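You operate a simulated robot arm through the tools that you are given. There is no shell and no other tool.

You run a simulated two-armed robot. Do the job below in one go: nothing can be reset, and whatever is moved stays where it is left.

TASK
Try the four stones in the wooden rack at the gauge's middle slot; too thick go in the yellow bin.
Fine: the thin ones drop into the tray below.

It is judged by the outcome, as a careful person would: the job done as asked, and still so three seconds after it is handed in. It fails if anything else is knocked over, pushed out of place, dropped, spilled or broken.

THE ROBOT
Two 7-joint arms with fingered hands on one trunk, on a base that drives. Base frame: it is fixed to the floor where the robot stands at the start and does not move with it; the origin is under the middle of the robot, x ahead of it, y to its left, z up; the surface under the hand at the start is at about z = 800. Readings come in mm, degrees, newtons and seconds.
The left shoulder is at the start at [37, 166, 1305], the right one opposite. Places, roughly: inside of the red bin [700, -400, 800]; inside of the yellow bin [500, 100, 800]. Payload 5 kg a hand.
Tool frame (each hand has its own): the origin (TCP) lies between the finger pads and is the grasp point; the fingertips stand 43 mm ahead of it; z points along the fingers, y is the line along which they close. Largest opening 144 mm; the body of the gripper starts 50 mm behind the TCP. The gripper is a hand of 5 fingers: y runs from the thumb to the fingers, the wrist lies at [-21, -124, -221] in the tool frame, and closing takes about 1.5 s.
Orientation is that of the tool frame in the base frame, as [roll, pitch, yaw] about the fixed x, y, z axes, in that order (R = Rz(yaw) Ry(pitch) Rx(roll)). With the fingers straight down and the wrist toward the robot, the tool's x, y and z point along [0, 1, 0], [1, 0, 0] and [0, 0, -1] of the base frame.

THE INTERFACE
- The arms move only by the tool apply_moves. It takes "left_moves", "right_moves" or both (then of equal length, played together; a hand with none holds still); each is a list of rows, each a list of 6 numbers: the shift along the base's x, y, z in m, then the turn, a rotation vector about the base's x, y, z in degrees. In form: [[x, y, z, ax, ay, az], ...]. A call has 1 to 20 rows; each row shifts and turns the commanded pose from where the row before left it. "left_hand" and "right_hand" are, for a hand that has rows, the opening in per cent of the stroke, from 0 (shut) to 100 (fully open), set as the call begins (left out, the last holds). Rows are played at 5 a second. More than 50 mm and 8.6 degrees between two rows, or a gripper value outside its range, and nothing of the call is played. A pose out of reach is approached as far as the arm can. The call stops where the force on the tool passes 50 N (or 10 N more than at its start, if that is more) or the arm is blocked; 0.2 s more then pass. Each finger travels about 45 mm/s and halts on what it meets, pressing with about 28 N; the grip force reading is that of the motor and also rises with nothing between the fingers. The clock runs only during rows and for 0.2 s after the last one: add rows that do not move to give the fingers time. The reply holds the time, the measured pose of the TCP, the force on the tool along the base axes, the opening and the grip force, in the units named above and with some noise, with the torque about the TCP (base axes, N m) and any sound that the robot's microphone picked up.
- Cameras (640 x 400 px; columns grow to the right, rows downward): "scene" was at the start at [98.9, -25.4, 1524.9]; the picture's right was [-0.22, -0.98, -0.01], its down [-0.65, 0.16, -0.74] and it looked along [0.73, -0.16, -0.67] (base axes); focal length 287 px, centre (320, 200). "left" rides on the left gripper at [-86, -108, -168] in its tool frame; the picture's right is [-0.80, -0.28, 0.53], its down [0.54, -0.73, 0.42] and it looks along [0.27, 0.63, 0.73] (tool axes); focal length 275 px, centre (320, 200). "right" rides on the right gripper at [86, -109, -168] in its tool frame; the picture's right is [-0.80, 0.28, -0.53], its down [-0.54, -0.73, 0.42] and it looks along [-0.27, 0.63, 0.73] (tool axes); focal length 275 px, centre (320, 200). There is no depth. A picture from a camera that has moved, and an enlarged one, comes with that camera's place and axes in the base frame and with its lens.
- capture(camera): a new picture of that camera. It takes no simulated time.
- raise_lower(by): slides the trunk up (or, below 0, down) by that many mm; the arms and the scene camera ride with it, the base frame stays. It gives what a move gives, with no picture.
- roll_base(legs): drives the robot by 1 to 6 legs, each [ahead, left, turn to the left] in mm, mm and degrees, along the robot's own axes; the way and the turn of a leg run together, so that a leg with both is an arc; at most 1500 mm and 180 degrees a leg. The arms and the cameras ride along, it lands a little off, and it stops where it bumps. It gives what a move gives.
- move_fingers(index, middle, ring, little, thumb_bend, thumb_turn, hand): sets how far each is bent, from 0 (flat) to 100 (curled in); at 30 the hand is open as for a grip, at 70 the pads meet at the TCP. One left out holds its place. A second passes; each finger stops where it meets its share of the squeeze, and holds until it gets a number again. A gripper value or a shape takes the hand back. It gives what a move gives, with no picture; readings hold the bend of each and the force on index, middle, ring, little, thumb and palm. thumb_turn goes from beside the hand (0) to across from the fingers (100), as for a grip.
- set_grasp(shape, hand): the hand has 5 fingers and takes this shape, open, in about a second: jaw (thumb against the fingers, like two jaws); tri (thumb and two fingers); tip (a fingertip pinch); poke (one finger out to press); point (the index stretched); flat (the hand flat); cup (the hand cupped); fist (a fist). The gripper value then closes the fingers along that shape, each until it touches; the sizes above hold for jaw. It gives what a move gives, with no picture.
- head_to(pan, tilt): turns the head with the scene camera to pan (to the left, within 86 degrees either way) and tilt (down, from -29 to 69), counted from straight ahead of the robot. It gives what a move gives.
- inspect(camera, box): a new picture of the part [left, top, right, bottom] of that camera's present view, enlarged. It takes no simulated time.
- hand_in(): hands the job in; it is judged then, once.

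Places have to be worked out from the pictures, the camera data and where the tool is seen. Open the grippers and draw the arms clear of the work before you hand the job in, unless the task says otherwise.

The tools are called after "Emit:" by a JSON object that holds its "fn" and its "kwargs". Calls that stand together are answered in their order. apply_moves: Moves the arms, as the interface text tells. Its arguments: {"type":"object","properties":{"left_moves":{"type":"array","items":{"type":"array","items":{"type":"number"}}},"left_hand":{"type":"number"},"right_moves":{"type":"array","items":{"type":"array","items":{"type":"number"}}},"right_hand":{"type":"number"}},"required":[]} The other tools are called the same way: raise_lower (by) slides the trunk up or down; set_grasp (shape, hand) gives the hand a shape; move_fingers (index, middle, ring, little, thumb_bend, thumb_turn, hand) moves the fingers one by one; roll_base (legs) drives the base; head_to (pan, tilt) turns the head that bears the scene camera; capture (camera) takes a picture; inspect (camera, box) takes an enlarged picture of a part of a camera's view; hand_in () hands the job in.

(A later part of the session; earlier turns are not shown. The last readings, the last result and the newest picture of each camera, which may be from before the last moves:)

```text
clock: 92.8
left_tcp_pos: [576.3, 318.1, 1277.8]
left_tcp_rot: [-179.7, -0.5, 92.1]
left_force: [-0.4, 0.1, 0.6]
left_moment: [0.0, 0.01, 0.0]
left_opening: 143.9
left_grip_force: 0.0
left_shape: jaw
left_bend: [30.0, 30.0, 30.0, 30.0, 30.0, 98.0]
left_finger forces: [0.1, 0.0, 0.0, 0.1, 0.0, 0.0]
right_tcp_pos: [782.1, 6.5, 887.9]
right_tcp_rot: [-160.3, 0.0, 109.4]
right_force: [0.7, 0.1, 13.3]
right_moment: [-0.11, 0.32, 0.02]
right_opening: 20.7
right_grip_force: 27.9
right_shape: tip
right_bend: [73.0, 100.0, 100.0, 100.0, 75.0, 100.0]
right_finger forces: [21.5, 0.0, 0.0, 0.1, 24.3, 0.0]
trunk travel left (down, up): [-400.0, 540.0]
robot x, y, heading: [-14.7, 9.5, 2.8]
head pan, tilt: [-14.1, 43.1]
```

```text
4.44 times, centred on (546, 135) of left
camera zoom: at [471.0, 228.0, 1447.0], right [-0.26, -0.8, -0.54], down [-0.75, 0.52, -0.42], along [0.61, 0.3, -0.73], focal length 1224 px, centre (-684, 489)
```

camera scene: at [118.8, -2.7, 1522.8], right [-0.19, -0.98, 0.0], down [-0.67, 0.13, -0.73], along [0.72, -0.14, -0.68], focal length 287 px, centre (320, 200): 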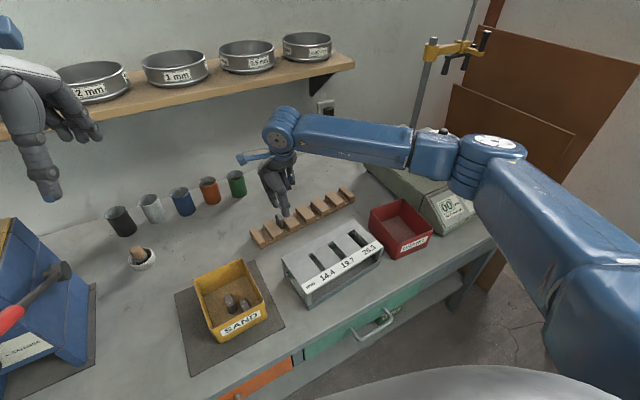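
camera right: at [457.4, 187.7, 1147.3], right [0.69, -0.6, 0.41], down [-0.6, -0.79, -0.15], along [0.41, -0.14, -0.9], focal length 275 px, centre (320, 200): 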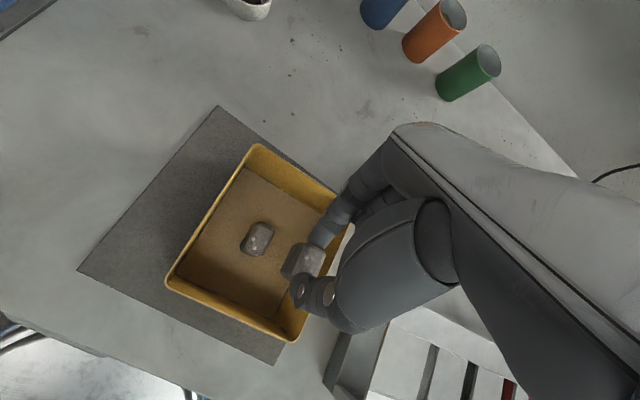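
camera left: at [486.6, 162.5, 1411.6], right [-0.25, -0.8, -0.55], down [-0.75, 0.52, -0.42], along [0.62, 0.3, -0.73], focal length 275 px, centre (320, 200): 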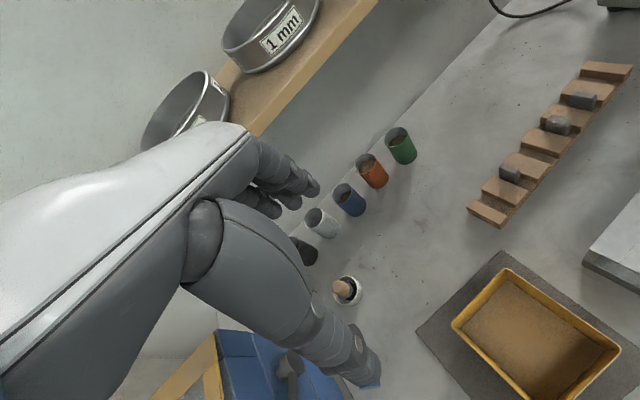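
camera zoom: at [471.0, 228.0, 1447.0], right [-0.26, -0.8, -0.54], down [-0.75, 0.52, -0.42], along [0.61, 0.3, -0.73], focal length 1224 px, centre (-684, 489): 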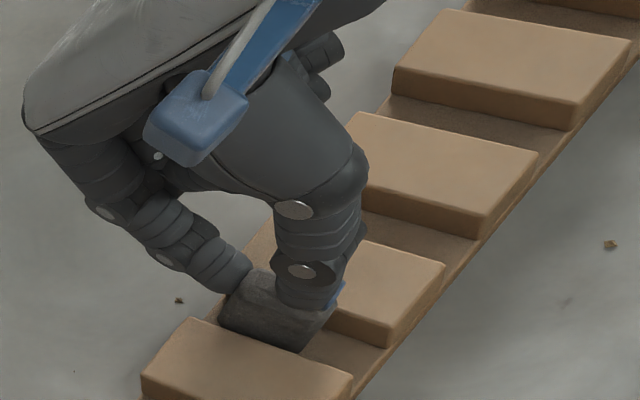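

This grip is bad: the opening went down to 21 mm, there are 13 N of upward force, and the stone has pitched between the fingers because the contact was too near its top edge. I'll reopen gently and see how it settles.

Emit:
{"fn": "apply_moves", "kwargs": {"right_moves": [[0, 0, 0, 0, 0, 0], [0, 0, 0, 0, 0, 0], [0, 0, 0, 0, 0, 0], [0, 0, 0, 0, 0, 0]], "right_hand": 42}}

Emit:
{"fn": "inspect", "kwargs": {"camera": "right", "box": [240, 180, 360, 320]}}

Emit:
{"fn": "inspect", "kwargs": {"camera": "left", "box": [490, 90, 602, 180]}}

Emit:
{"fn": "inspect", "kwargs": {"camera": "scene", "box": [250, 170, 330, 250]}}

```text
clock: 93.8
left_tcp_pos: [577.5, 318.2, 1277.3]
left_tcp_rot: [-179.7, -0.4, 92.1]
left_force: [-0.2, 0.1, -0.3]
left_moment: [0.01, 0.03, -0.03]
left_opening: 144.0
left_grip_force: 0.0
left_shape: jaw
left_bend: [30.0, 30.0, 30.0, 30.0, 30.0, 98.0]
left_finger forces: [0.1, 0.0, 0.1, 0.0, 0.0, 0.1]
right_tcp_pos: [781.4, 5.0, 885.3]
right_tcp_rot: [-160.0, 0.0, 109.4]
right_force: [-0.4, 0.4, 0.4]
right_moment: [0.01, 0.0, 0.0]
right_opening: 60.2
right_grip_force: 0.1
right_shape: tip
right_bend: [73.0, 98.0, 99.0, 99.0, 72.0, 100.0]
right_finger forces: [0.1, 0.0, 0.0, 0.0, 0.3, 0.0]
trunk travel left (down, up): [-400.0, 540.0]
robot x, y, heading: [-15.8, 12.7, 2.8]
head pan, tilt: [-14.1, 43.1]
```

```text
2.86 times, centred on (300, 250) of right
camera zoom: at [709.2, 71.2, 1080.2], right [0.69, -0.6, 0.41], down [-0.6, -0.79, -0.15], along [0.41, -0.14, -0.9], focal length 786 px, centre (377, 57)
```

zoom: 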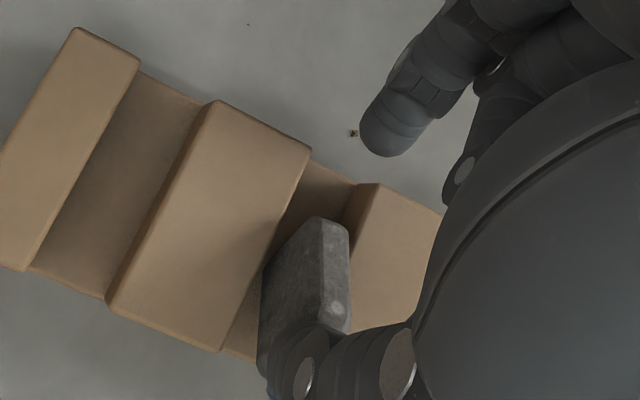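

```text
4.44 times, centred on (546, 135) of left
camera zoom: at [472.7, 228.0, 1446.2], right [-0.26, -0.8, -0.54], down [-0.75, 0.52, -0.42], along [0.61, 0.3, -0.73], focal length 1224 px, centre (-684, 489)
```

zoom: 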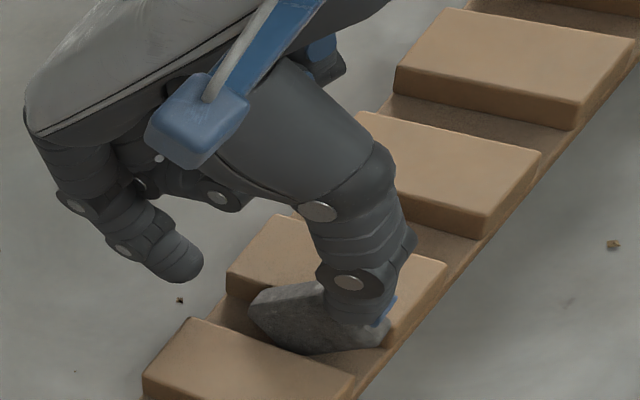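

```text
5.00 times, centred on (290, 210) of scene
camera zoom: at [119.7, -1.7, 1522.7], right [-0.19, -0.98, 0.0], down [-0.67, 0.13, -0.73], along [0.72, -0.14, -0.68], focal length 1437 px, centre (470, 150)
```

zoom: 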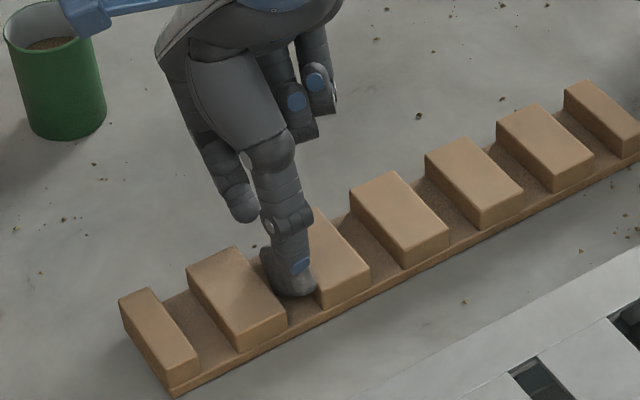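

Stone 1 has pitched and is now leaning against the thumb near the front of its gap. I won't pull the thumb away until I understand how it is supported, so I'll look closely from all cameras.

Emit:
{"fn": "inspect", "kwargs": {"camera": "left", "box": [525, 125, 575, 175]}}

Emit:
{"fn": "inspect", "kwargs": {"camera": "right", "box": [260, 230, 330, 310]}}

Emit:
{"fn": "inspect", "kwargs": {"camera": "scene", "box": [265, 195, 305, 235]}}

```text
8.00 times, centred on (550, 150) of left
camera zoom: at [472.7, 228.0, 1446.2], right [-0.26, -0.8, -0.54], down [-0.75, 0.52, -0.42], along [0.61, 0.3, -0.73], focal length 2202 px, centre (-1520, 600)
```

zoom: 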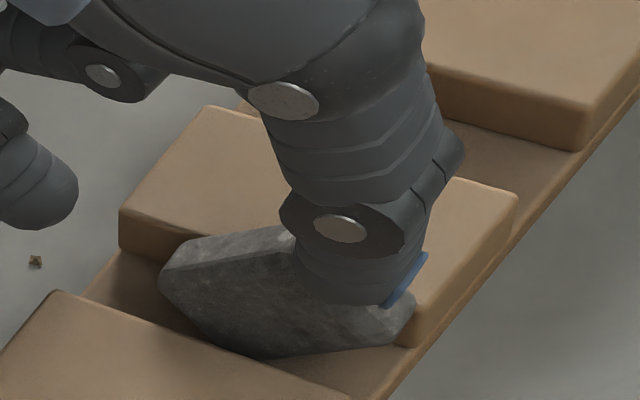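

```text
5.00 times, centred on (295, 270) of right
camera zoom: at [709.2, 71.2, 1080.2], right [0.69, -0.6, 0.41], down [-0.6, -0.79, -0.15], along [0.41, -0.14, -0.9], focal length 1376 px, centre (445, -150)
```

zoom: 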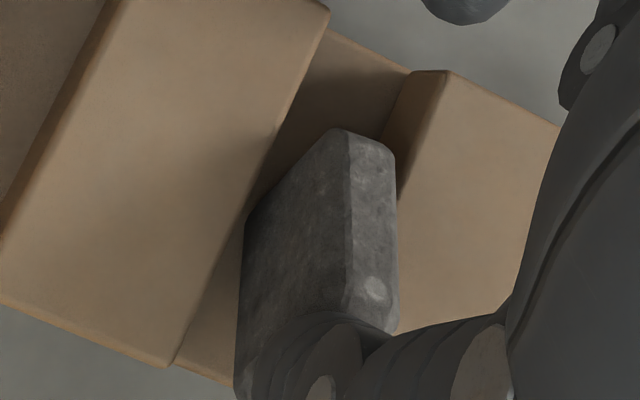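

```text
10.00 times, centred on (285, 215) of scene
camera zoom: at [119.7, -1.7, 1522.7], right [-0.19, -0.98, 0.0], down [-0.67, 0.13, -0.73], along [0.72, -0.14, -0.68], focal length 2874 px, centre (670, 50)
```

zoom: 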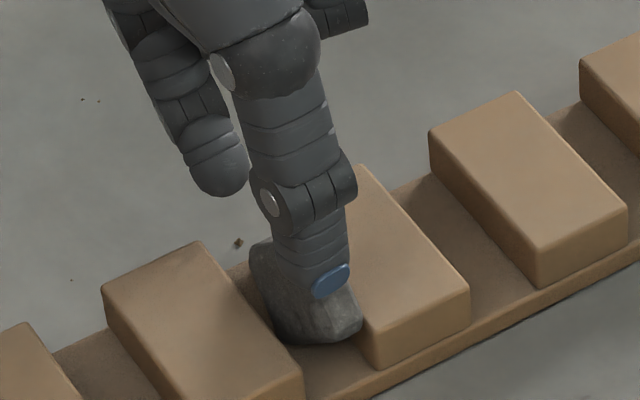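

The slab is balanced on its front-bottom edge, tipped forward about 42° and leaning on the thumb. If the thumb pushes it back (+n), it should drop upright into its original place. I'll do that in small 2–3 mm steps.

Emit:
{"fn": "apply_moves", "kwargs": {"right_moves": [[0.0023, 0.001, 0, 0, 0, 0], [0.0023, 0.001, 0, 0, 0, 0], [0, 0, 0, 0, 0, 0]]}}

Emit:
{"fn": "inspect", "kwargs": {"camera": "left", "box": [515, 115, 585, 175]}}

Emit:
{"fn": "inspect", "kwargs": {"camera": "right", "box": [240, 180, 360, 320]}}

```text
clock: 94.6
left_tcp_pos: [577.6, 318.6, 1277.5]
left_tcp_rot: [-179.8, -0.4, 92.1]
left_force: [0.1, -0.2, -0.1]
left_moment: [-0.02, -0.03, -0.01]
left_opening: 143.9
left_grip_force: 0.0
left_shape: jaw
left_bend: [30.0, 30.0, 30.0, 30.0, 30.0, 98.0]
left_finger forces: [0.0, 0.0, 0.1, 0.1, 0.0, 0.1]
right_tcp_pos: [784.9, 6.2, 885.9]
right_tcp_rot: [-160.1, 0.0, 109.4]
right_force: [0.3, 0.4, 1.0]
right_moment: [-0.03, 0.04, -0.02]
right_opening: 60.2
right_grip_force: 0.0
right_shape: tip
right_bend: [73.0, 98.0, 99.0, 99.0, 72.0, 100.0]
right_finger forces: [0.0, 0.1, 0.0, 0.0, 0.7, 0.0]
trunk travel left (down, up): [-400.0, 540.0]
robot x, y, heading: [-13.2, 10.6, 3.2]
head pan, tilt: [-14.1, 43.1]
```

```text
6.67 times, centred on (550, 145) of left
camera zoom: at [472.1, 227.9, 1446.4], right [-0.26, -0.8, -0.54], down [-0.75, 0.52, -0.42], along [0.61, 0.3, -0.73], focal length 1835 px, centre (-1213, 567)
```

zoom: 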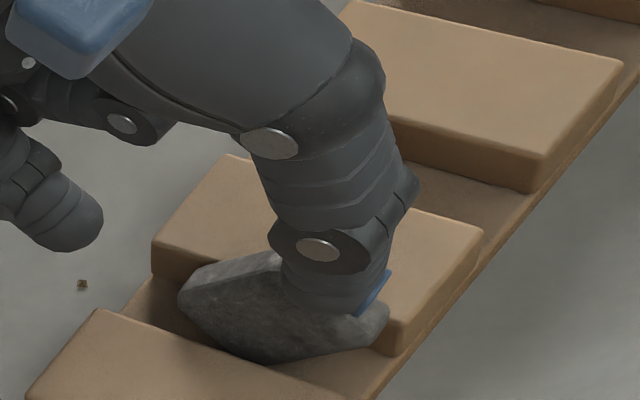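

```text
2.86 times, centred on (300, 250) of right
camera zoom: at [713.3, 72.8, 1080.6], right [0.69, -0.6, 0.41], down [-0.6, -0.79, -0.15], along [0.41, -0.14, -0.9], focal length 786 px, centre (377, 57)
```

zoom: 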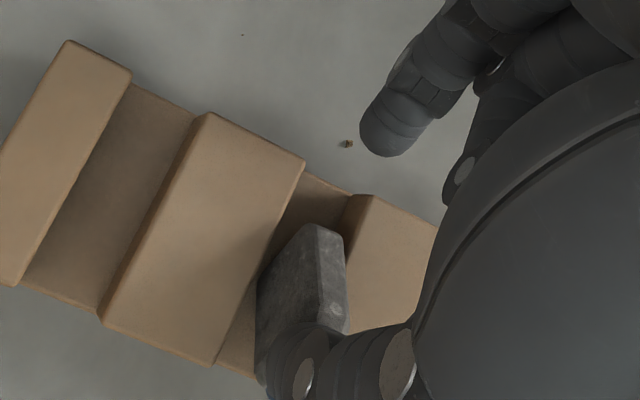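

The slab is rotating back the right way; its front-lower edge is getting steeper. I'll continue pushing in small steps.

Emit:
{"fn": "apply_moves", "kwargs": {"right_moves": [[0.0023, 0.001, 0, 0, 0, 0], [0.0023, 0.001, 0, 0, 0, 0], [0.0023, 0.001, 0, 0, 0, 0], [0, 0, 0, 0, 0, 0]]}}

Emit:
{"fn": "inspect", "kwargs": {"camera": "left", "box": [515, 115, 585, 175]}}

Emit:
{"fn": "inspect", "kwargs": {"camera": "right", "box": [240, 180, 360, 320]}}

```text
clock: 95.6
left_tcp_pos: [579.0, 318.0, 1277.6]
left_tcp_rot: [-179.9, -0.4, 92.1]
left_force: [0.2, 0.0, 0.3]
left_moment: [-0.03, 0.0, -0.02]
left_opening: 143.9
left_grip_force: 0.0
left_shape: jaw
left_bend: [30.0, 30.0, 30.0, 30.0, 30.0, 98.0]
left_finger forces: [0.1, 0.0, 0.0, 0.1, 0.0, 0.0]
right_tcp_pos: [792.3, 10.8, 887.7]
right_tcp_rot: [-160.1, 0.0, 109.3]
right_force: [0.1, 0.7, 1.7]
right_moment: [-0.03, 0.06, -0.01]
right_opening: 60.7
right_grip_force: 0.1
right_shape: tip
right_bend: [73.0, 98.0, 99.0, 99.0, 72.0, 100.0]
right_finger forces: [0.0, 0.0, 0.0, 0.0, 1.3, 0.1]
trunk travel left (down, up): [-400.0, 540.0]
robot x, y, heading: [-14.3, 12.3, 3.1]
head pan, tilt: [-14.1, 43.1]
```

```text
6.67 times, centred on (550, 145) of left
camera zoom: at [472.2, 228.0, 1446.4], right [-0.26, -0.8, -0.54], down [-0.75, 0.52, -0.42], along [0.61, 0.3, -0.73], focal length 1835 px, centre (-1213, 567)
```

zoom: 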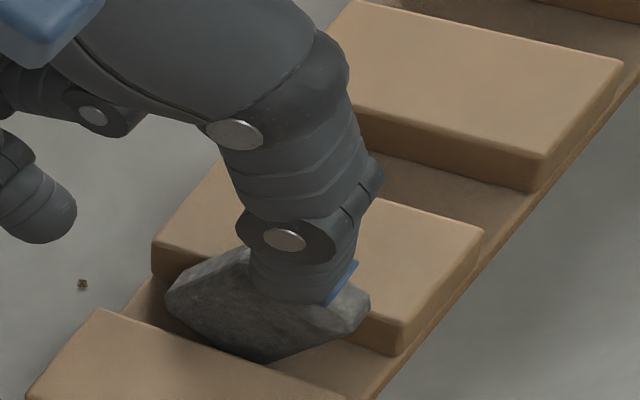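

```text
2.86 times, centred on (300, 250) of right
camera zoom: at [720.0, 76.4, 1081.2], right [0.69, -0.6, 0.41], down [-0.6, -0.79, -0.15], along [0.41, -0.14, -0.9], focal length 786 px, centre (377, 57)
```

zoom: 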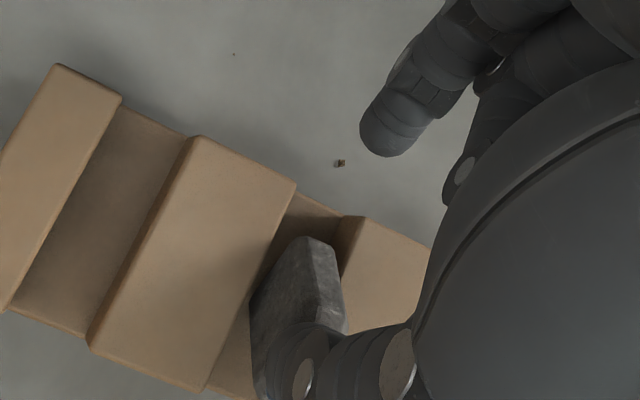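

Still rotating back toward upright, with the thumb at only 1.3 N. Continuing.

Emit:
{"fn": "apply_moves", "kwargs": {"right_moves": [[0.0023, 0.001, 0, 0, 0, 0], [0.0023, 0.001, 0, 0, 0, 0], [0.0023, 0.001, 0, 0, 0, 0], [0, 0, 0, 0, 0, 0]]}}

Emit:
{"fn": "inspect", "kwargs": {"camera": "left", "box": [515, 115, 585, 175]}}

Emit:
{"fn": "inspect", "kwargs": {"camera": "right", "box": [240, 180, 360, 320]}}

```text
clock: 96.6
left_tcp_pos: [577.7, 318.5, 1278.5]
left_tcp_rot: [-179.8, -0.5, 92.0]
left_force: [-1.4, 0.6, -0.2]
left_moment: [0.02, 0.0, 0.02]
left_opening: 143.9
left_grip_force: 0.0
left_shape: jaw
left_bend: [30.0, 30.0, 30.0, 30.0, 30.0, 98.0]
left_finger forces: [0.0, 0.0, 0.0, 0.0, 0.1, 0.0]
right_tcp_pos: [799.0, 14.7, 886.8]
right_tcp_rot: [-160.1, -0.1, 109.5]
right_force: [-0.4, 0.5, 2.7]
right_moment: [-0.04, 0.08, 0.01]
right_opening: 60.9
right_grip_force: 0.1
right_shape: tip
right_bend: [73.0, 98.0, 99.0, 99.0, 72.0, 100.0]
right_finger forces: [0.0, 0.1, 0.0, 0.0, 1.6, 0.0]
trunk travel left (down, up): [-400.0, 540.0]
robot x, y, heading: [-14.0, 8.6, 2.9]
head pan, tilt: [-14.1, 43.1]
```

```text
6.67 times, centred on (550, 145) of left
camera zoom: at [472.1, 228.0, 1446.4], right [-0.26, -0.8, -0.54], down [-0.75, 0.52, -0.42], along [0.61, 0.3, -0.73], focal length 1835 px, centre (-1213, 567)
```

zoom: 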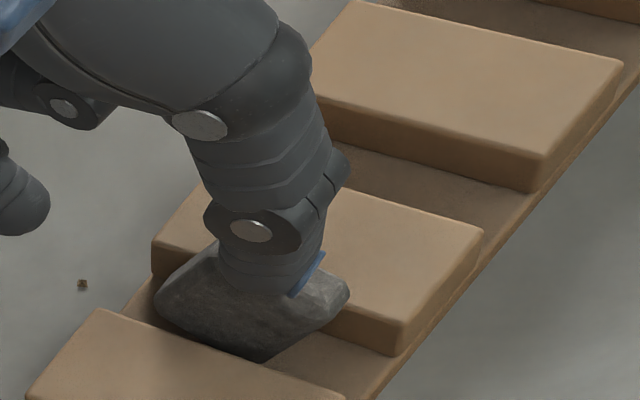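

```text
2.86 times, centred on (300, 250) of right
camera zoom: at [727.4, 79.9, 1081.0], right [0.69, -0.6, 0.41], down [-0.6, -0.79, -0.15], along [0.41, -0.14, -0.9], focal length 786 px, centre (377, 57)
```

zoom: 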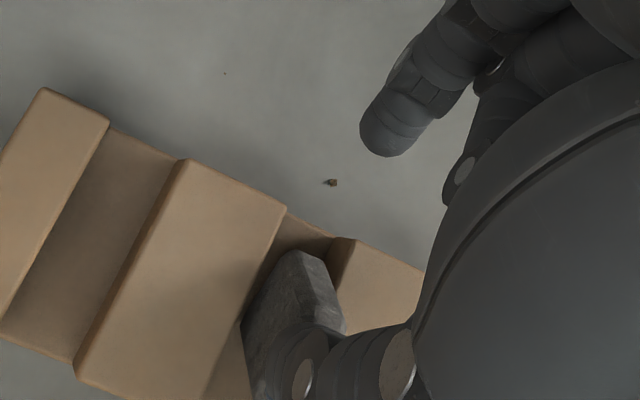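

The tilt is down to about 22°, past the balance point toward upright. I'll push one more increment, then lift the hand straight up and see if it settles.

Emit:
{"fn": "apply_moves", "kwargs": {"right_moves": [[0.0023, 0.001, 0, 0, 0, 0], [0.0023, 0.001, 0, 0, 0, 0], [0.0023, 0.001, 0, 0, 0, 0], [0, 0, 0, 0, 0, 0]]}}

Emit:
{"fn": "inspect", "kwargs": {"camera": "left", "box": [515, 115, 585, 175]}}

```text
clock: 97.6
left_tcp_pos: [579.4, 319.6, 1277.5]
left_tcp_rot: [-179.7, -0.4, 92.1]
left_force: [0.9, -0.3, -0.7]
left_moment: [0.02, 0.02, -0.03]
left_opening: 143.8
left_grip_force: 0.0
left_shape: jaw
left_bend: [30.0, 30.0, 30.0, 30.0, 30.0, 98.0]
left_finger forces: [0.0, 0.1, 0.1, 0.0, 0.0, 0.1]
right_tcp_pos: [806.7, 17.3, 887.0]
right_tcp_rot: [-160.1, 0.1, 109.4]
right_force: [-0.3, -0.8, 0.5]
right_moment: [-0.01, -0.03, -0.03]
right_opening: 60.5
right_grip_force: 0.2
right_shape: tip
right_bend: [73.0, 98.0, 99.0, 99.0, 72.0, 100.0]
right_finger forces: [0.0, 0.0, 0.0, 0.0, 0.6, 0.1]
trunk travel left (down, up): [-400.0, 540.0]
robot x, y, heading: [-11.5, 8.1, 2.7]
head pan, tilt: [-14.1, 43.1]
```

```text
6.67 times, centred on (550, 145) of left
camera zoom: at [472.3, 228.0, 1446.3], right [-0.26, -0.8, -0.54], down [-0.75, 0.52, -0.42], along [0.61, 0.3, -0.73], focal length 1835 px, centre (-1213, 567)
```

zoom: 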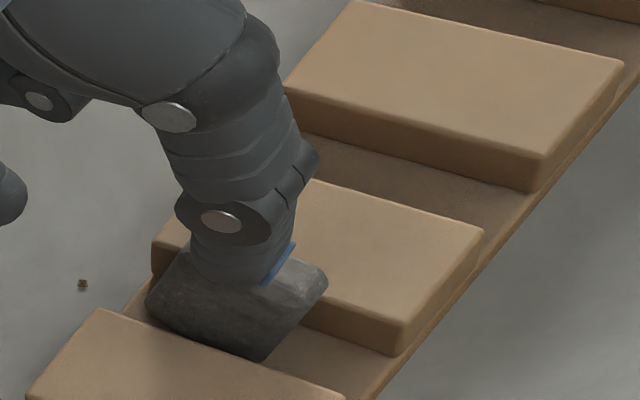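

The slab is almost upright, and the thumb tip is now resting on its top. I'll lift straight up 30 mm and check how it stands.

Emit:
{"fn": "apply_moves", "kwargs": {"right_moves": [[0, 0, 0.01, 0, 0, 0], [0, 0, 0.01, 0, 0, 0], [0, 0, 0.012, 0, 0, 0], [0, 0, 0, 0, 0, 0], [0, 0, 0, 0, 0, 0]]}}

Emit:
{"fn": "inspect", "kwargs": {"camera": "left", "box": [505, 105, 595, 185]}}

Emit:
{"fn": "inspect", "kwargs": {"camera": "right", "box": [200, 180, 360, 340]}}

Emit:
{"fn": "inspect", "kwargs": {"camera": "scene", "box": [255, 180, 325, 240]}}

```text
clock: 98.8
left_tcp_pos: [579.4, 318.5, 1276.3]
left_tcp_rot: [-179.8, -0.4, 92.1]
left_force: [-0.3, -0.3, -0.2]
left_moment: [-0.01, 0.04, 0.01]
left_opening: 144.0
left_grip_force: 0.1
left_shape: jaw
left_bend: [30.0, 30.0, 30.0, 30.0, 30.0, 98.0]
left_finger forces: [0.0, 0.1, 0.0, 0.0, 0.1, 0.0]
right_tcp_pos: [806.4, 15.8, 918.6]
right_tcp_rot: [-160.0, 0.0, 109.4]
right_force: [0.5, 0.4, 0.6]
right_moment: [0.06, 0.03, 0.04]
right_opening: 60.6
right_grip_force: 0.2
right_shape: tip
right_bend: [73.0, 98.0, 99.0, 99.0, 72.0, 100.0]
right_finger forces: [0.0, 0.1, 0.1, 0.0, 0.0, 0.1]
trunk travel left (down, up): [-400.0, 540.0]
robot x, y, heading: [-14.1, 10.6, 3.1]
head pan, tilt: [-14.1, 43.1]
```

```text
5.00 times, centred on (550, 145) of left
camera zoom: at [472.4, 228.0, 1446.3], right [-0.26, -0.8, -0.54], down [-0.75, 0.52, -0.42], along [0.61, 0.3, -0.73], focal length 1376 px, centre (-830, 475)
```

zoom: 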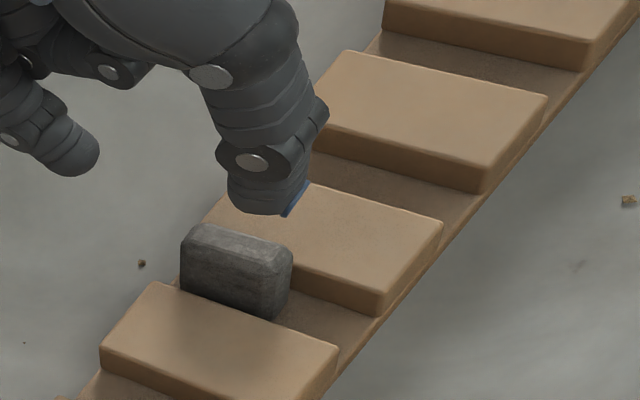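

```text
2.50 times, centred on (280, 260) of right
camera zoom: at [734.2, 82.0, 1113.7], right [0.69, -0.6, 0.41], down [-0.6, -0.79, -0.15], along [0.41, -0.14, -0.9], focal length 688 px, centre (420, 50)
```

zoom: 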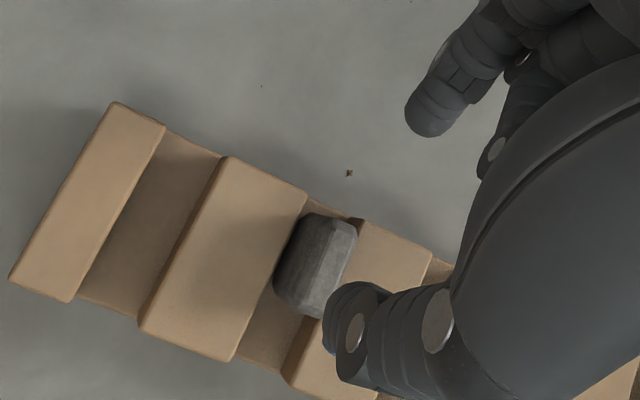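

```text
6.67 times, centred on (290, 210) of scene
camera zoom: at [119.4, -1.7, 1522.7], right [-0.19, -0.98, 0.0], down [-0.67, 0.13, -0.73], along [0.72, -0.14, -0.68], focal length 1916 px, centre (520, 133)
```

zoom: 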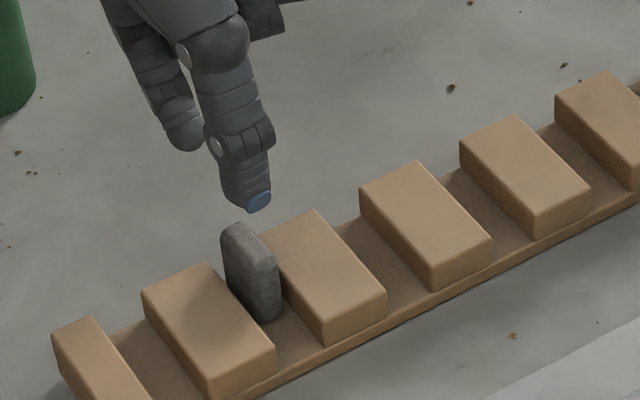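

Stone 1 is standing upright in its place again and the rack has not shifted. I'll re-grip it lower, at z ≈ 881 where the other grips worked. First I'll line up at [784.5, 8].

Emit:
{"fn": "apply_moves", "kwargs": {"right_moves": [[-0.0219, -0.0078, 0, 0, 0, 0], [0, 0, -0.012, 0, 0, 0], [0, 0, -0.01, 0, 0, 0], [0, 0, 0, 0, 0, 0]]}}

Emit:
{"fn": "inspect", "kwargs": {"camera": "right", "box": [240, 180, 360, 320]}}

Emit:
{"fn": "inspect", "kwargs": {"camera": "left", "box": [505, 105, 595, 185]}}

```text
clock: 99.8
left_tcp_pos: [578.5, 317.5, 1278.8]
left_tcp_rot: [-179.8, -0.4, 92.0]
left_force: [0.6, 0.3, -0.4]
left_moment: [0.01, -0.01, 0.01]
left_opening: 143.9
left_grip_force: 0.1
left_shape: jaw
left_bend: [30.0, 30.0, 30.0, 30.0, 30.0, 98.0]
left_finger forces: [0.0, 0.0, 0.0, 0.0, 0.0, 0.0]
right_tcp_pos: [786.7, 10.5, 897.3]
right_tcp_rot: [-160.1, 0.0, 109.3]
right_force: [-0.6, -0.3, -0.3]
right_moment: [0.0, -0.04, 0.02]
right_opening: 60.7
right_grip_force: 0.1
right_shape: tip
right_bend: [73.0, 98.0, 99.0, 99.0, 72.0, 100.0]
right_finger forces: [0.0, 0.1, 0.1, 0.1, 0.1, 0.1]
trunk travel left (down, up): [-400.0, 540.0]
robot x, y, heading: [-9.5, 9.1, 2.9]
head pan, tilt: [-14.1, 43.1]
```

```text
2.86 times, centred on (300, 250) of right
camera zoom: at [713.0, 75.4, 1091.0], right [0.69, -0.6, 0.41], down [-0.6, -0.79, -0.15], along [0.41, -0.14, -0.9], focal length 786 px, centre (377, 57)
```

zoom: 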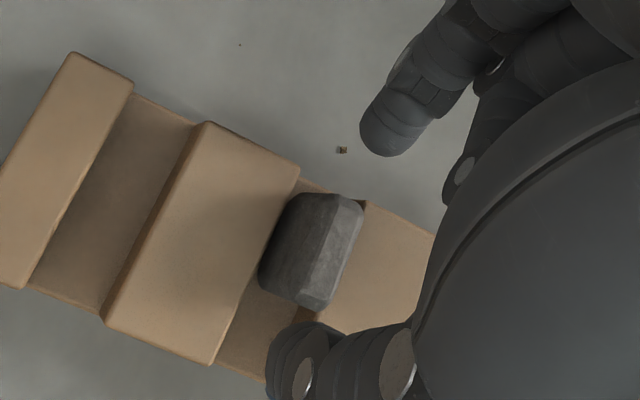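

```text
5.00 times, centred on (550, 145) of left
camera zoom: at [471.8, 227.6, 1446.6], right [-0.26, -0.8, -0.54], down [-0.75, 0.52, -0.42], along [0.61, 0.3, -0.73], focal length 1376 px, centre (-830, 475)
```

zoom: 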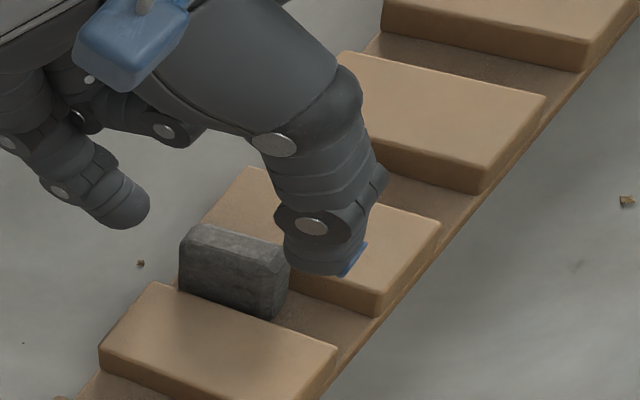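

The hand is about 4 mm too far forward compared with the grips that worked. I'll correct by [−3.4, −2.3] mm, descend to 882 and close partway.

Emit:
{"fn": "apply_moves", "kwargs": {"right_moves": [[-0.0034, -0.0023, 0, 0, 0, 0], [0, 0, -0.008, 0, 0, 0], [0, 0, -0.007, 0, 0, 0], [0, 0, 0, 0, 0, 0], [0, 0, 0, 0, 0, 0]], "right_hand": 34}}

Emit:
{"fn": "inspect", "kwargs": {"camera": "right", "box": [240, 180, 360, 320]}}

Emit:
{"fn": "inspect", "kwargs": {"camera": "left", "box": [505, 105, 595, 185]}}

```text
clock: 101.0
left_tcp_pos: [577.5, 318.5, 1276.8]
left_tcp_rot: [-179.8, -0.4, 92.1]
left_force: [0.5, -0.1, 0.6]
left_moment: [-0.03, -0.01, -0.01]
left_opening: 143.8
left_grip_force: 0.1
left_shape: jaw
left_bend: [30.0, 30.0, 30.0, 30.0, 30.0, 98.0]
left_finger forces: [0.0, 0.0, 0.0, 0.1, 0.0, 0.0]
right_tcp_pos: [780.9, 7.2, 880.5]
right_tcp_rot: [-160.1, 0.0, 109.4]
right_force: [0.6, -0.2, -0.1]
right_moment: [-0.02, 0.05, -0.02]
right_opening: 50.0
right_grip_force: 0.0
right_shape: tip
right_bend: [73.0, 98.0, 99.0, 99.0, 73.0, 100.0]
right_finger forces: [0.0, 0.0, 0.1, 0.1, 0.0, 0.0]
trunk travel left (down, up): [-400.0, 540.0]
robot x, y, heading: [-10.1, 8.4, 3.0]
head pan, tilt: [-14.1, 43.1]
```

```text
2.86 times, centred on (300, 250) of right
camera zoom: at [709.1, 73.3, 1075.8], right [0.69, -0.6, 0.41], down [-0.6, -0.79, -0.15], along [0.41, -0.14, -0.9], focal length 786 px, centre (377, 57)
```

zoom: 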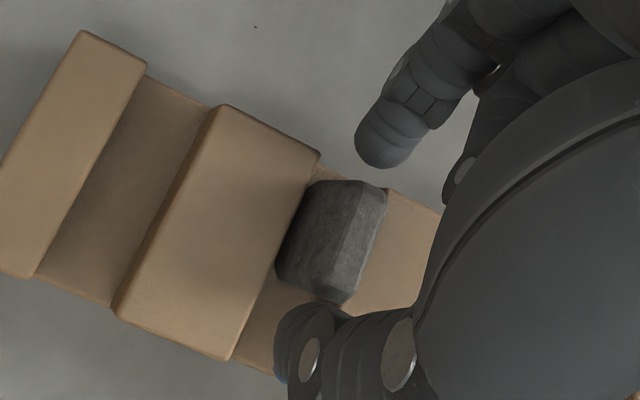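

```text
5.00 times, centred on (550, 145) of left
camera zoom: at [472.5, 228.1, 1446.3], right [-0.26, -0.8, -0.54], down [-0.75, 0.52, -0.42], along [0.61, 0.3, -0.73], focal length 1376 px, centre (-830, 475)
```

zoom: 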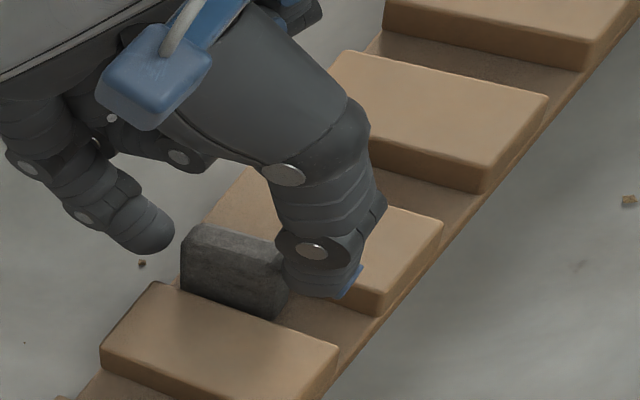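

No contact at z = 880.5. The stone is about 2 mm right of where stone 4 was, so I'll nudge 1 mm right and close in stages, watching its attitude.

Emit:
{"fn": "apply_moves", "kwargs": {"right_moves": [[0.0004, -0.0009, 0, 0, 0, 0], [0, 0, 0, 0, 0, 0], [0, 0, 0, 0, 0, 0]], "right_hand": 26}}

Emit:
{"fn": "inspect", "kwargs": {"camera": "right", "box": [240, 180, 360, 320]}}

Emit:
{"fn": "inspect", "kwargs": {"camera": "left", "box": [505, 105, 595, 185]}}

```text
clock: 101.8
left_tcp_pos: [578.7, 319.0, 1277.8]
left_tcp_rot: [-179.9, -0.3, 92.1]
left_force: [-0.9, -0.7, -0.9]
left_moment: [0.03, -0.01, 0.0]
left_opening: 144.0
left_grip_force: 0.1
left_shape: jaw
left_bend: [30.0, 30.0, 30.0, 30.0, 30.0, 98.0]
left_finger forces: [0.0, 0.1, 0.2, 0.0, 0.0, 0.2]
right_tcp_pos: [782.1, 5.9, 881.2]
right_tcp_rot: [-160.1, 0.0, 109.4]
right_force: [0.3, 0.2, 0.0]
right_moment: [-0.01, 0.0, 0.0]
right_opening: 38.3
right_grip_force: 0.1
right_shape: tip
right_bend: [73.0, 98.0, 99.0, 99.0, 74.0, 100.0]
right_finger forces: [0.1, 0.0, 0.0, 0.0, 0.0, 0.0]
trunk travel left (down, up): [-400.0, 540.0]
robot x, y, heading: [-14.4, 6.1, 3.0]
head pan, tilt: [-14.1, 43.1]
```

```text
2.86 times, centred on (300, 250) of right
camera zoom: at [709.2, 72.2, 1076.0], right [0.69, -0.6, 0.41], down [-0.6, -0.79, -0.15], along [0.41, -0.14, -0.9], focal length 786 px, centre (377, 57)
```

zoom: 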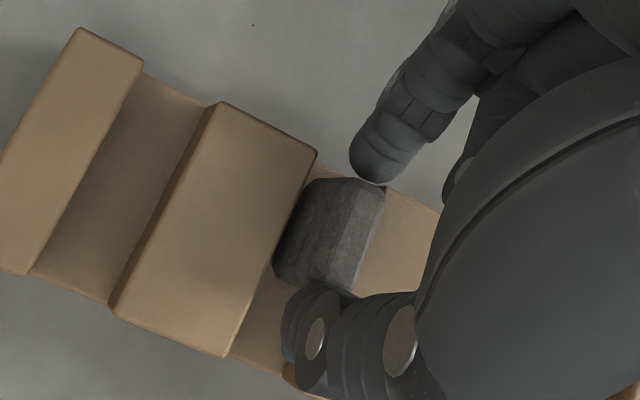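

```text
5.00 times, centred on (550, 145) of left
camera zoom: at [472.4, 228.0, 1446.3], right [-0.26, -0.8, -0.54], down [-0.75, 0.52, -0.42], along [0.61, 0.3, -0.73], focal length 1376 px, centre (-830, 475)
```

zoom: 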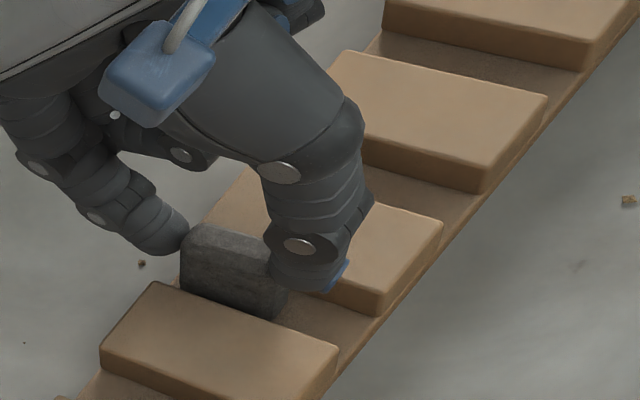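

Both tips are right next to the stone and it is still upright. Closing a little more.

Emit:
{"fn": "apply_moves", "kwargs": {"right_moves": [[0, 0, 0, 0, 0, 0], [0, 0, 0, 0, 0, 0]], "right_hand": 21}}

Emit:
{"fn": "inspect", "kwargs": {"camera": "left", "box": [505, 105, 595, 185]}}

Emit:
{"fn": "inspect", "kwargs": {"camera": "right", "box": [240, 180, 360, 320]}}

```text
clock: 102.4
left_tcp_pos: [578.3, 318.1, 1276.9]
left_tcp_rot: [-179.8, -0.4, 92.1]
left_force: [0.4, 0.9, 0.5]
left_moment: [0.01, -0.03, -0.02]
left_opening: 143.9
left_grip_force: 0.0
left_shape: jaw
left_bend: [30.0, 30.0, 30.0, 30.0, 30.0, 98.0]
left_finger forces: [0.0, 0.0, 0.0, 0.1, 0.0, 0.0]
right_tcp_pos: [780.8, 6.0, 882.5]
right_tcp_rot: [-160.1, -0.1, 109.4]
right_force: [0.0, 0.4, 1.2]
right_moment: [-0.02, 0.01, 0.02]
right_opening: 30.9
right_grip_force: 0.1
right_shape: tip
right_bend: [72.0, 98.0, 99.0, 99.0, 74.0, 100.0]
right_finger forces: [0.7, 0.0, 0.0, 0.1, 1.2, 0.0]
trunk travel left (down, up): [-400.0, 540.0]
robot x, y, heading: [-13.6, 10.3, 3.0]
head pan, tilt: [-14.1, 43.1]
```

```text
5.00 times, centred on (550, 145) of left
camera zoom: at [472.3, 228.0, 1446.4], right [-0.26, -0.8, -0.54], down [-0.75, 0.52, -0.42], along [0.61, 0.3, -0.73], focal length 1376 px, centre (-830, 475)
```

zoom: 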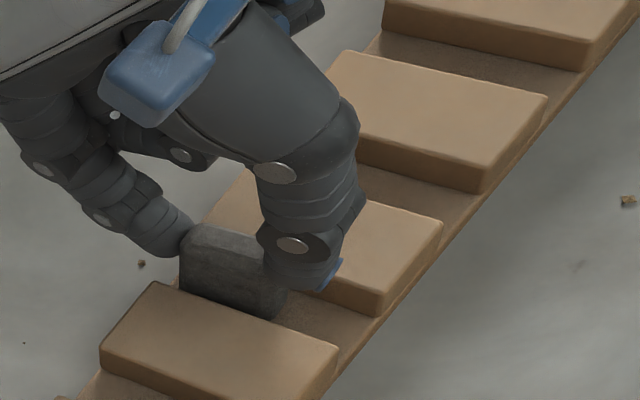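

```text
2.86 times, centred on (300, 250) of right
camera zoom: at [709.2, 72.2, 1076.1], right [0.69, -0.6, 0.41], down [-0.6, -0.79, -0.15], along [0.41, -0.14, -0.9], focal length 786 px, centre (377, 57)
```

zoom: 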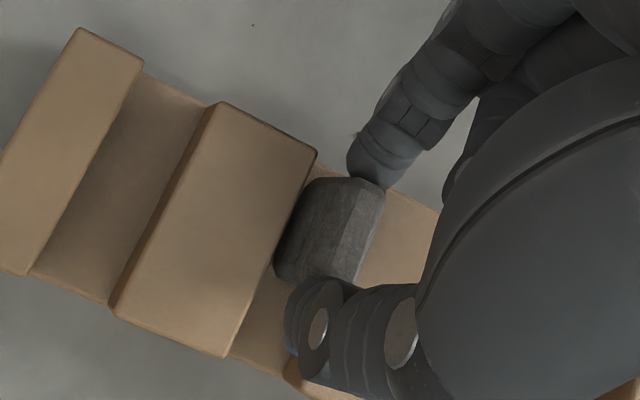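

Both tips just touch (about 1 N each) at 31 mm and the stone is upright, so this is a proper end-to-end grip. I'll squeeze now.

Emit:
{"fn": "apply_moves", "kwargs": {"right_moves": [[0, 0, 0, 0, 0, 0], [0, 0, 0, 0, 0, 0], [0, 0, 0, 0, 0, 0]], "right_hand": 17}}

Emit:
{"fn": "inspect", "kwargs": {"camera": "left", "box": [505, 105, 595, 185]}}

Emit:
{"fn": "inspect", "kwargs": {"camera": "right", "box": [240, 180, 360, 320]}}

```text
clock: 103.2
left_tcp_pos: [578.9, 318.0, 1278.0]
left_tcp_rot: [-179.7, -0.4, 92.1]
left_force: [0.1, -0.7, 0.3]
left_moment: [0.02, 0.0, 0.01]
left_opening: 143.7
left_grip_force: 0.0
left_shape: jaw
left_bend: [30.0, 30.0, 30.0, 30.0, 30.0, 98.0]
left_finger forces: [0.1, 0.0, 0.0, 0.0, 0.0, 0.0]
right_tcp_pos: [780.3, 6.2, 882.9]
right_tcp_rot: [-160.1, 0.0, 109.4]
right_force: [0.2, 0.8, 2.4]
right_moment: [-0.02, 0.0, 0.01]
right_opening: 29.9
right_grip_force: 28.0
right_shape: tip
right_bend: [73.0, 100.0, 100.0, 100.0, 74.0, 100.0]
right_finger forces: [22.9, 0.0, 0.0, 0.1, 22.9, 0.1]
trunk travel left (down, up): [-400.0, 540.0]
robot x, y, heading: [-13.5, 10.5, 3.2]
head pan, tilt: [-14.1, 43.1]
```

```text
5.00 times, centred on (550, 145) of left
camera zoom: at [472.3, 228.0, 1446.4], right [-0.26, -0.8, -0.54], down [-0.75, 0.52, -0.42], along [0.61, 0.3, -0.73], focal length 1376 px, centre (-830, 475)
```

zoom: 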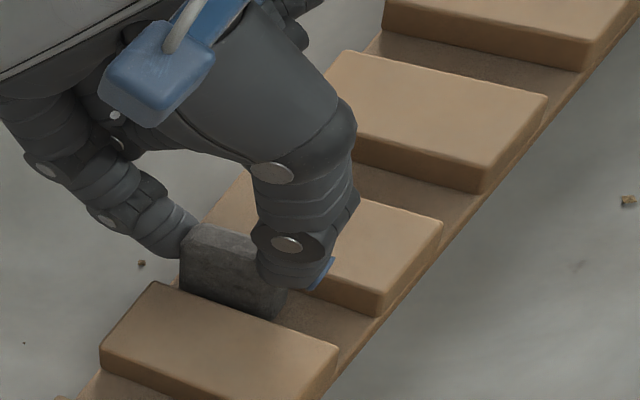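

```text
2.86 times, centred on (300, 250) of right
camera zoom: at [709.2, 72.3, 1076.1], right [0.69, -0.6, 0.41], down [-0.6, -0.79, -0.15], along [0.41, -0.14, -0.9], focal length 786 px, centre (377, 57)
```

zoom: 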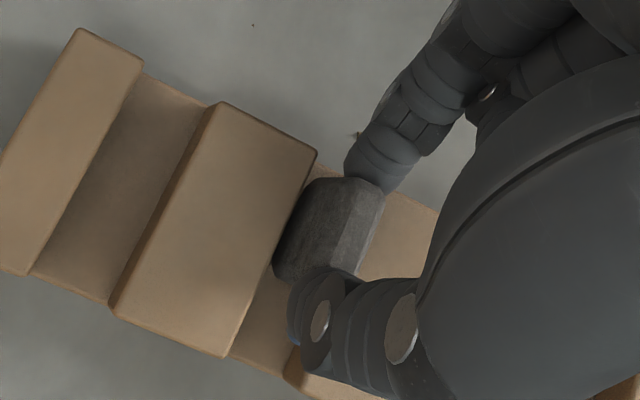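

A solid, upright grip on stone 1 (23 N each side). I'll lift it slowly and carry it to the middle slot.

Emit:
{"fn": "apply_moves", "kwargs": {"right_moves": [[0, 0, 0.006, 0, 0, 0], [0, 0, 0.012, 0, 0, 0], [0, 0, 0.025, 0, 0, 0], [-0.019, -0.008, 0.015, 0, 0, 0], [-0.019, -0.008, 0.015, 0, 0, 0], [-0.019, -0.008, 0.015, 0, 0, 0], [-0.019, -0.008, 0.015, 0, 0, 0], [-0.019, -0.008, 0.015, 0, 0, 0], [-0.0247, -0.0258, 0, 0, 0, 0], [-0.0247, -0.0258, 0, 0, 0, 0], [-0.0247, -0.0258, 0, 0, 0, 0], [-0.0247, -0.0258, 0, 0, 0, 0], [0, 0, 0, 0, 0, 0]]}}

Emit:
{"fn": "inspect", "kwargs": {"camera": "right", "box": [250, 210, 350, 300]}}

Emit:
{"fn": "inspect", "kwargs": {"camera": "scene", "box": [310, 210, 380, 270]}}

Emit:
{"fn": "capture", "kwargs": {"camera": "left"}}

```text
clock: 106.0
left_tcp_pos: [580.2, 319.0, 1276.5]
left_tcp_rot: [-179.7, -0.4, 92.1]
left_force: [0.2, 0.1, -1.2]
left_moment: [-0.04, 0.04, 0.0]
left_opening: 143.8
left_grip_force: 0.0
left_shape: jaw
left_bend: [30.0, 30.0, 30.0, 30.0, 30.0, 98.0]
left_finger forces: [0.1, 0.0, 0.0, 0.0, 0.0, 0.1]
right_tcp_pos: [589.1, -137.4, 999.3]
right_tcp_rot: [-159.9, 0.0, 109.5]
right_force: [0.2, 1.1, -0.6]
right_moment: [-0.01, 0.02, 0.01]
right_opening: 29.6
right_grip_force: 28.4
right_shape: tip
right_bend: [73.0, 100.0, 100.0, 100.0, 74.0, 100.0]
right_finger forces: [22.7, 0.1, 0.1, 0.1, 21.8, 0.0]
trunk travel left (down, up): [-400.0, 540.0]
robot x, y, heading: [-18.0, 11.6, 3.2]
head pan, tilt: [-14.1, 43.1]
```

```text
4.44 times, centred on (300, 255) of right
camera zoom: at [516.8, -71.0, 1193.6], right [0.69, -0.6, 0.41], down [-0.6, -0.79, -0.15], along [0.41, -0.14, -0.9], focal length 1224 px, centre (409, -44)
```

zoom: 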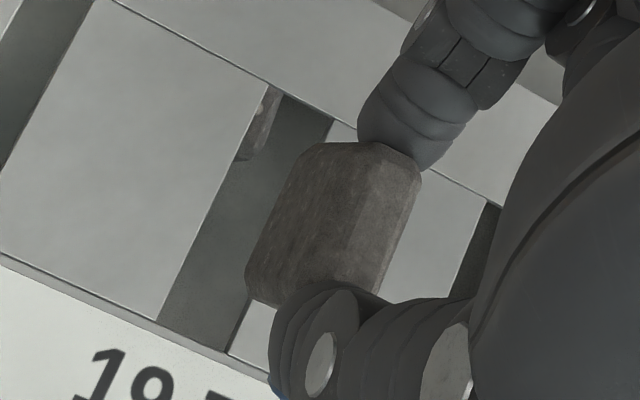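

```text
6.67 times, centred on (345, 240) of scene
camera zoom: at [120.2, -0.6, 1522.7], right [-0.19, -0.98, 0.0], down [-0.67, 0.13, -0.73], along [0.72, -0.14, -0.68], focal length 1916 px, centre (153, -67)
```

zoom: 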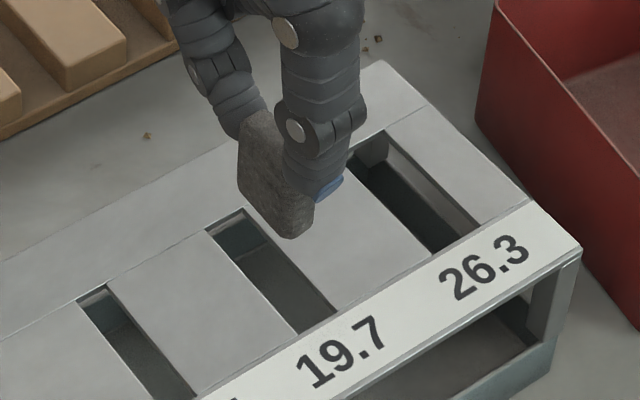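

```text
taken
camera left: at [473.2, 229.1, 1445.9], right [-0.26, -0.8, -0.54], down [-0.75, 0.52, -0.42], along [0.61, 0.29, -0.73], focal length 275 px, centre (320, 200)
```

left: 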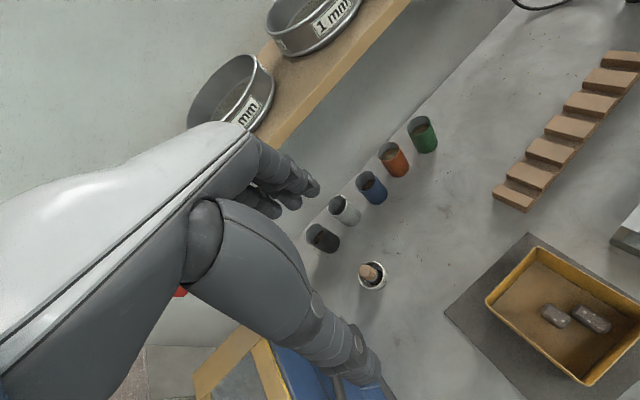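

Stone 1 also looks thin enough (bottom about 358–373 against the slot's 356–376). Stone 4 is visible in the tray under the slot's back end, so I'll use the front part of the slot (shift −9 mm along n) and lower in small steps.

Emit:
{"fn": "apply_moves", "kwargs": {"right_moves": [[-0.0084, -0.0033, -0.012, 0, 0, 0], [0, 0, -0.012, 0, 0, 0], [0, 0, -0.012, 0, 0, 0], [0, 0, -0.002, 0, 0, 0], [0, 0, 0, 0, 0, 0]]}}

Emit:
{"fn": "inspect", "kwargs": {"camera": "right", "box": [250, 210, 350, 300]}}

Emit:
{"fn": "apply_moves", "kwargs": {"right_moves": [[0, 0, -0.002, 0, 0, 0], [0, 0, -0.002, 0, 0, 0], [0, 0, 0, 0, 0, 0]]}}

```text
clock: 107.2
left_tcp_pos: [579.1, 319.0, 1277.2]
left_tcp_rot: [-179.8, -0.5, 92.1]
left_force: [0.4, 0.5, -0.2]
left_moment: [0.02, -0.01, 0.0]
left_opening: 143.5
left_grip_force: 0.1
left_shape: jaw
left_bend: [30.0, 30.0, 30.0, 30.0, 30.0, 98.0]
left_finger forces: [0.1, 0.0, 0.0, 0.0, 0.1, 0.1]
right_tcp_pos: [580.4, -140.6, 961.9]
right_tcp_rot: [-160.1, 0.0, 109.5]
right_force: [-0.3, 0.5, -0.3]
right_moment: [0.03, -0.02, 0.03]
right_opening: 29.6
right_grip_force: 28.2
right_shape: tip
right_bend: [73.0, 100.0, 100.0, 100.0, 74.0, 100.0]
right_finger forces: [22.7, 0.0, 0.0, 0.0, 21.9, 0.0]
trunk travel left (down, up): [-400.0, 540.0]
robot x, y, heading: [-12.1, 11.9, 3.0]
head pan, tilt: [-14.1, 43.1]
```

```text
4.44 times, centred on (300, 255) of right
camera zoom: at [508.1, -74.7, 1155.5], right [0.69, -0.6, 0.41], down [-0.6, -0.79, -0.15], along [0.41, -0.14, -0.9], focal length 1224 px, centre (409, -44)
```

zoom: 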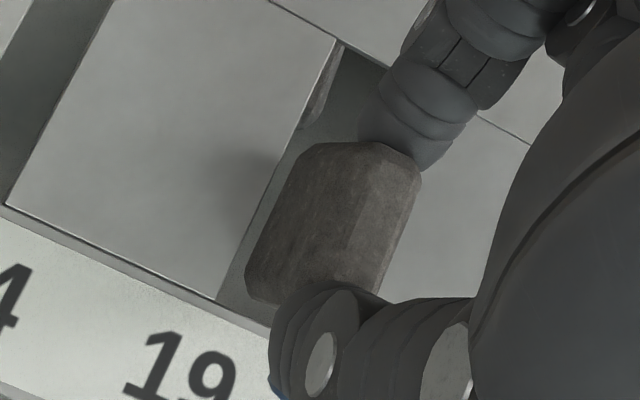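

```text
clock: 108.0
left_tcp_pos: [578.4, 317.9, 1278.0]
left_tcp_rot: [-179.8, -0.5, 92.1]
left_force: [-0.4, -0.1, 0.2]
left_moment: [0.0, 0.0, -0.01]
left_opening: 143.7
left_grip_force: 0.1
left_shape: jaw
left_bend: [30.0, 30.0, 30.0, 30.0, 30.0, 98.0]
left_finger forces: [0.1, 0.0, 0.0, 0.0, 0.0, 0.1]
right_tcp_pos: [579.4, -141.6, 957.2]
right_tcp_rot: [-160.1, 0.1, 109.5]
right_force: [-0.9, 0.5, -0.3]
right_moment: [0.01, -0.01, 0.02]
right_opening: 29.7
right_grip_force: 27.9
right_shape: tip
right_bend: [73.0, 100.0, 100.0, 100.0, 74.0, 100.0]
right_finger forces: [22.7, 0.0, 0.0, 0.0, 21.7, 0.0]
trunk travel left (down, up): [-400.0, 540.0]
robot x, y, heading: [-15.1, 6.9, 3.0]
head pan, tilt: [-14.1, 43.1]
```

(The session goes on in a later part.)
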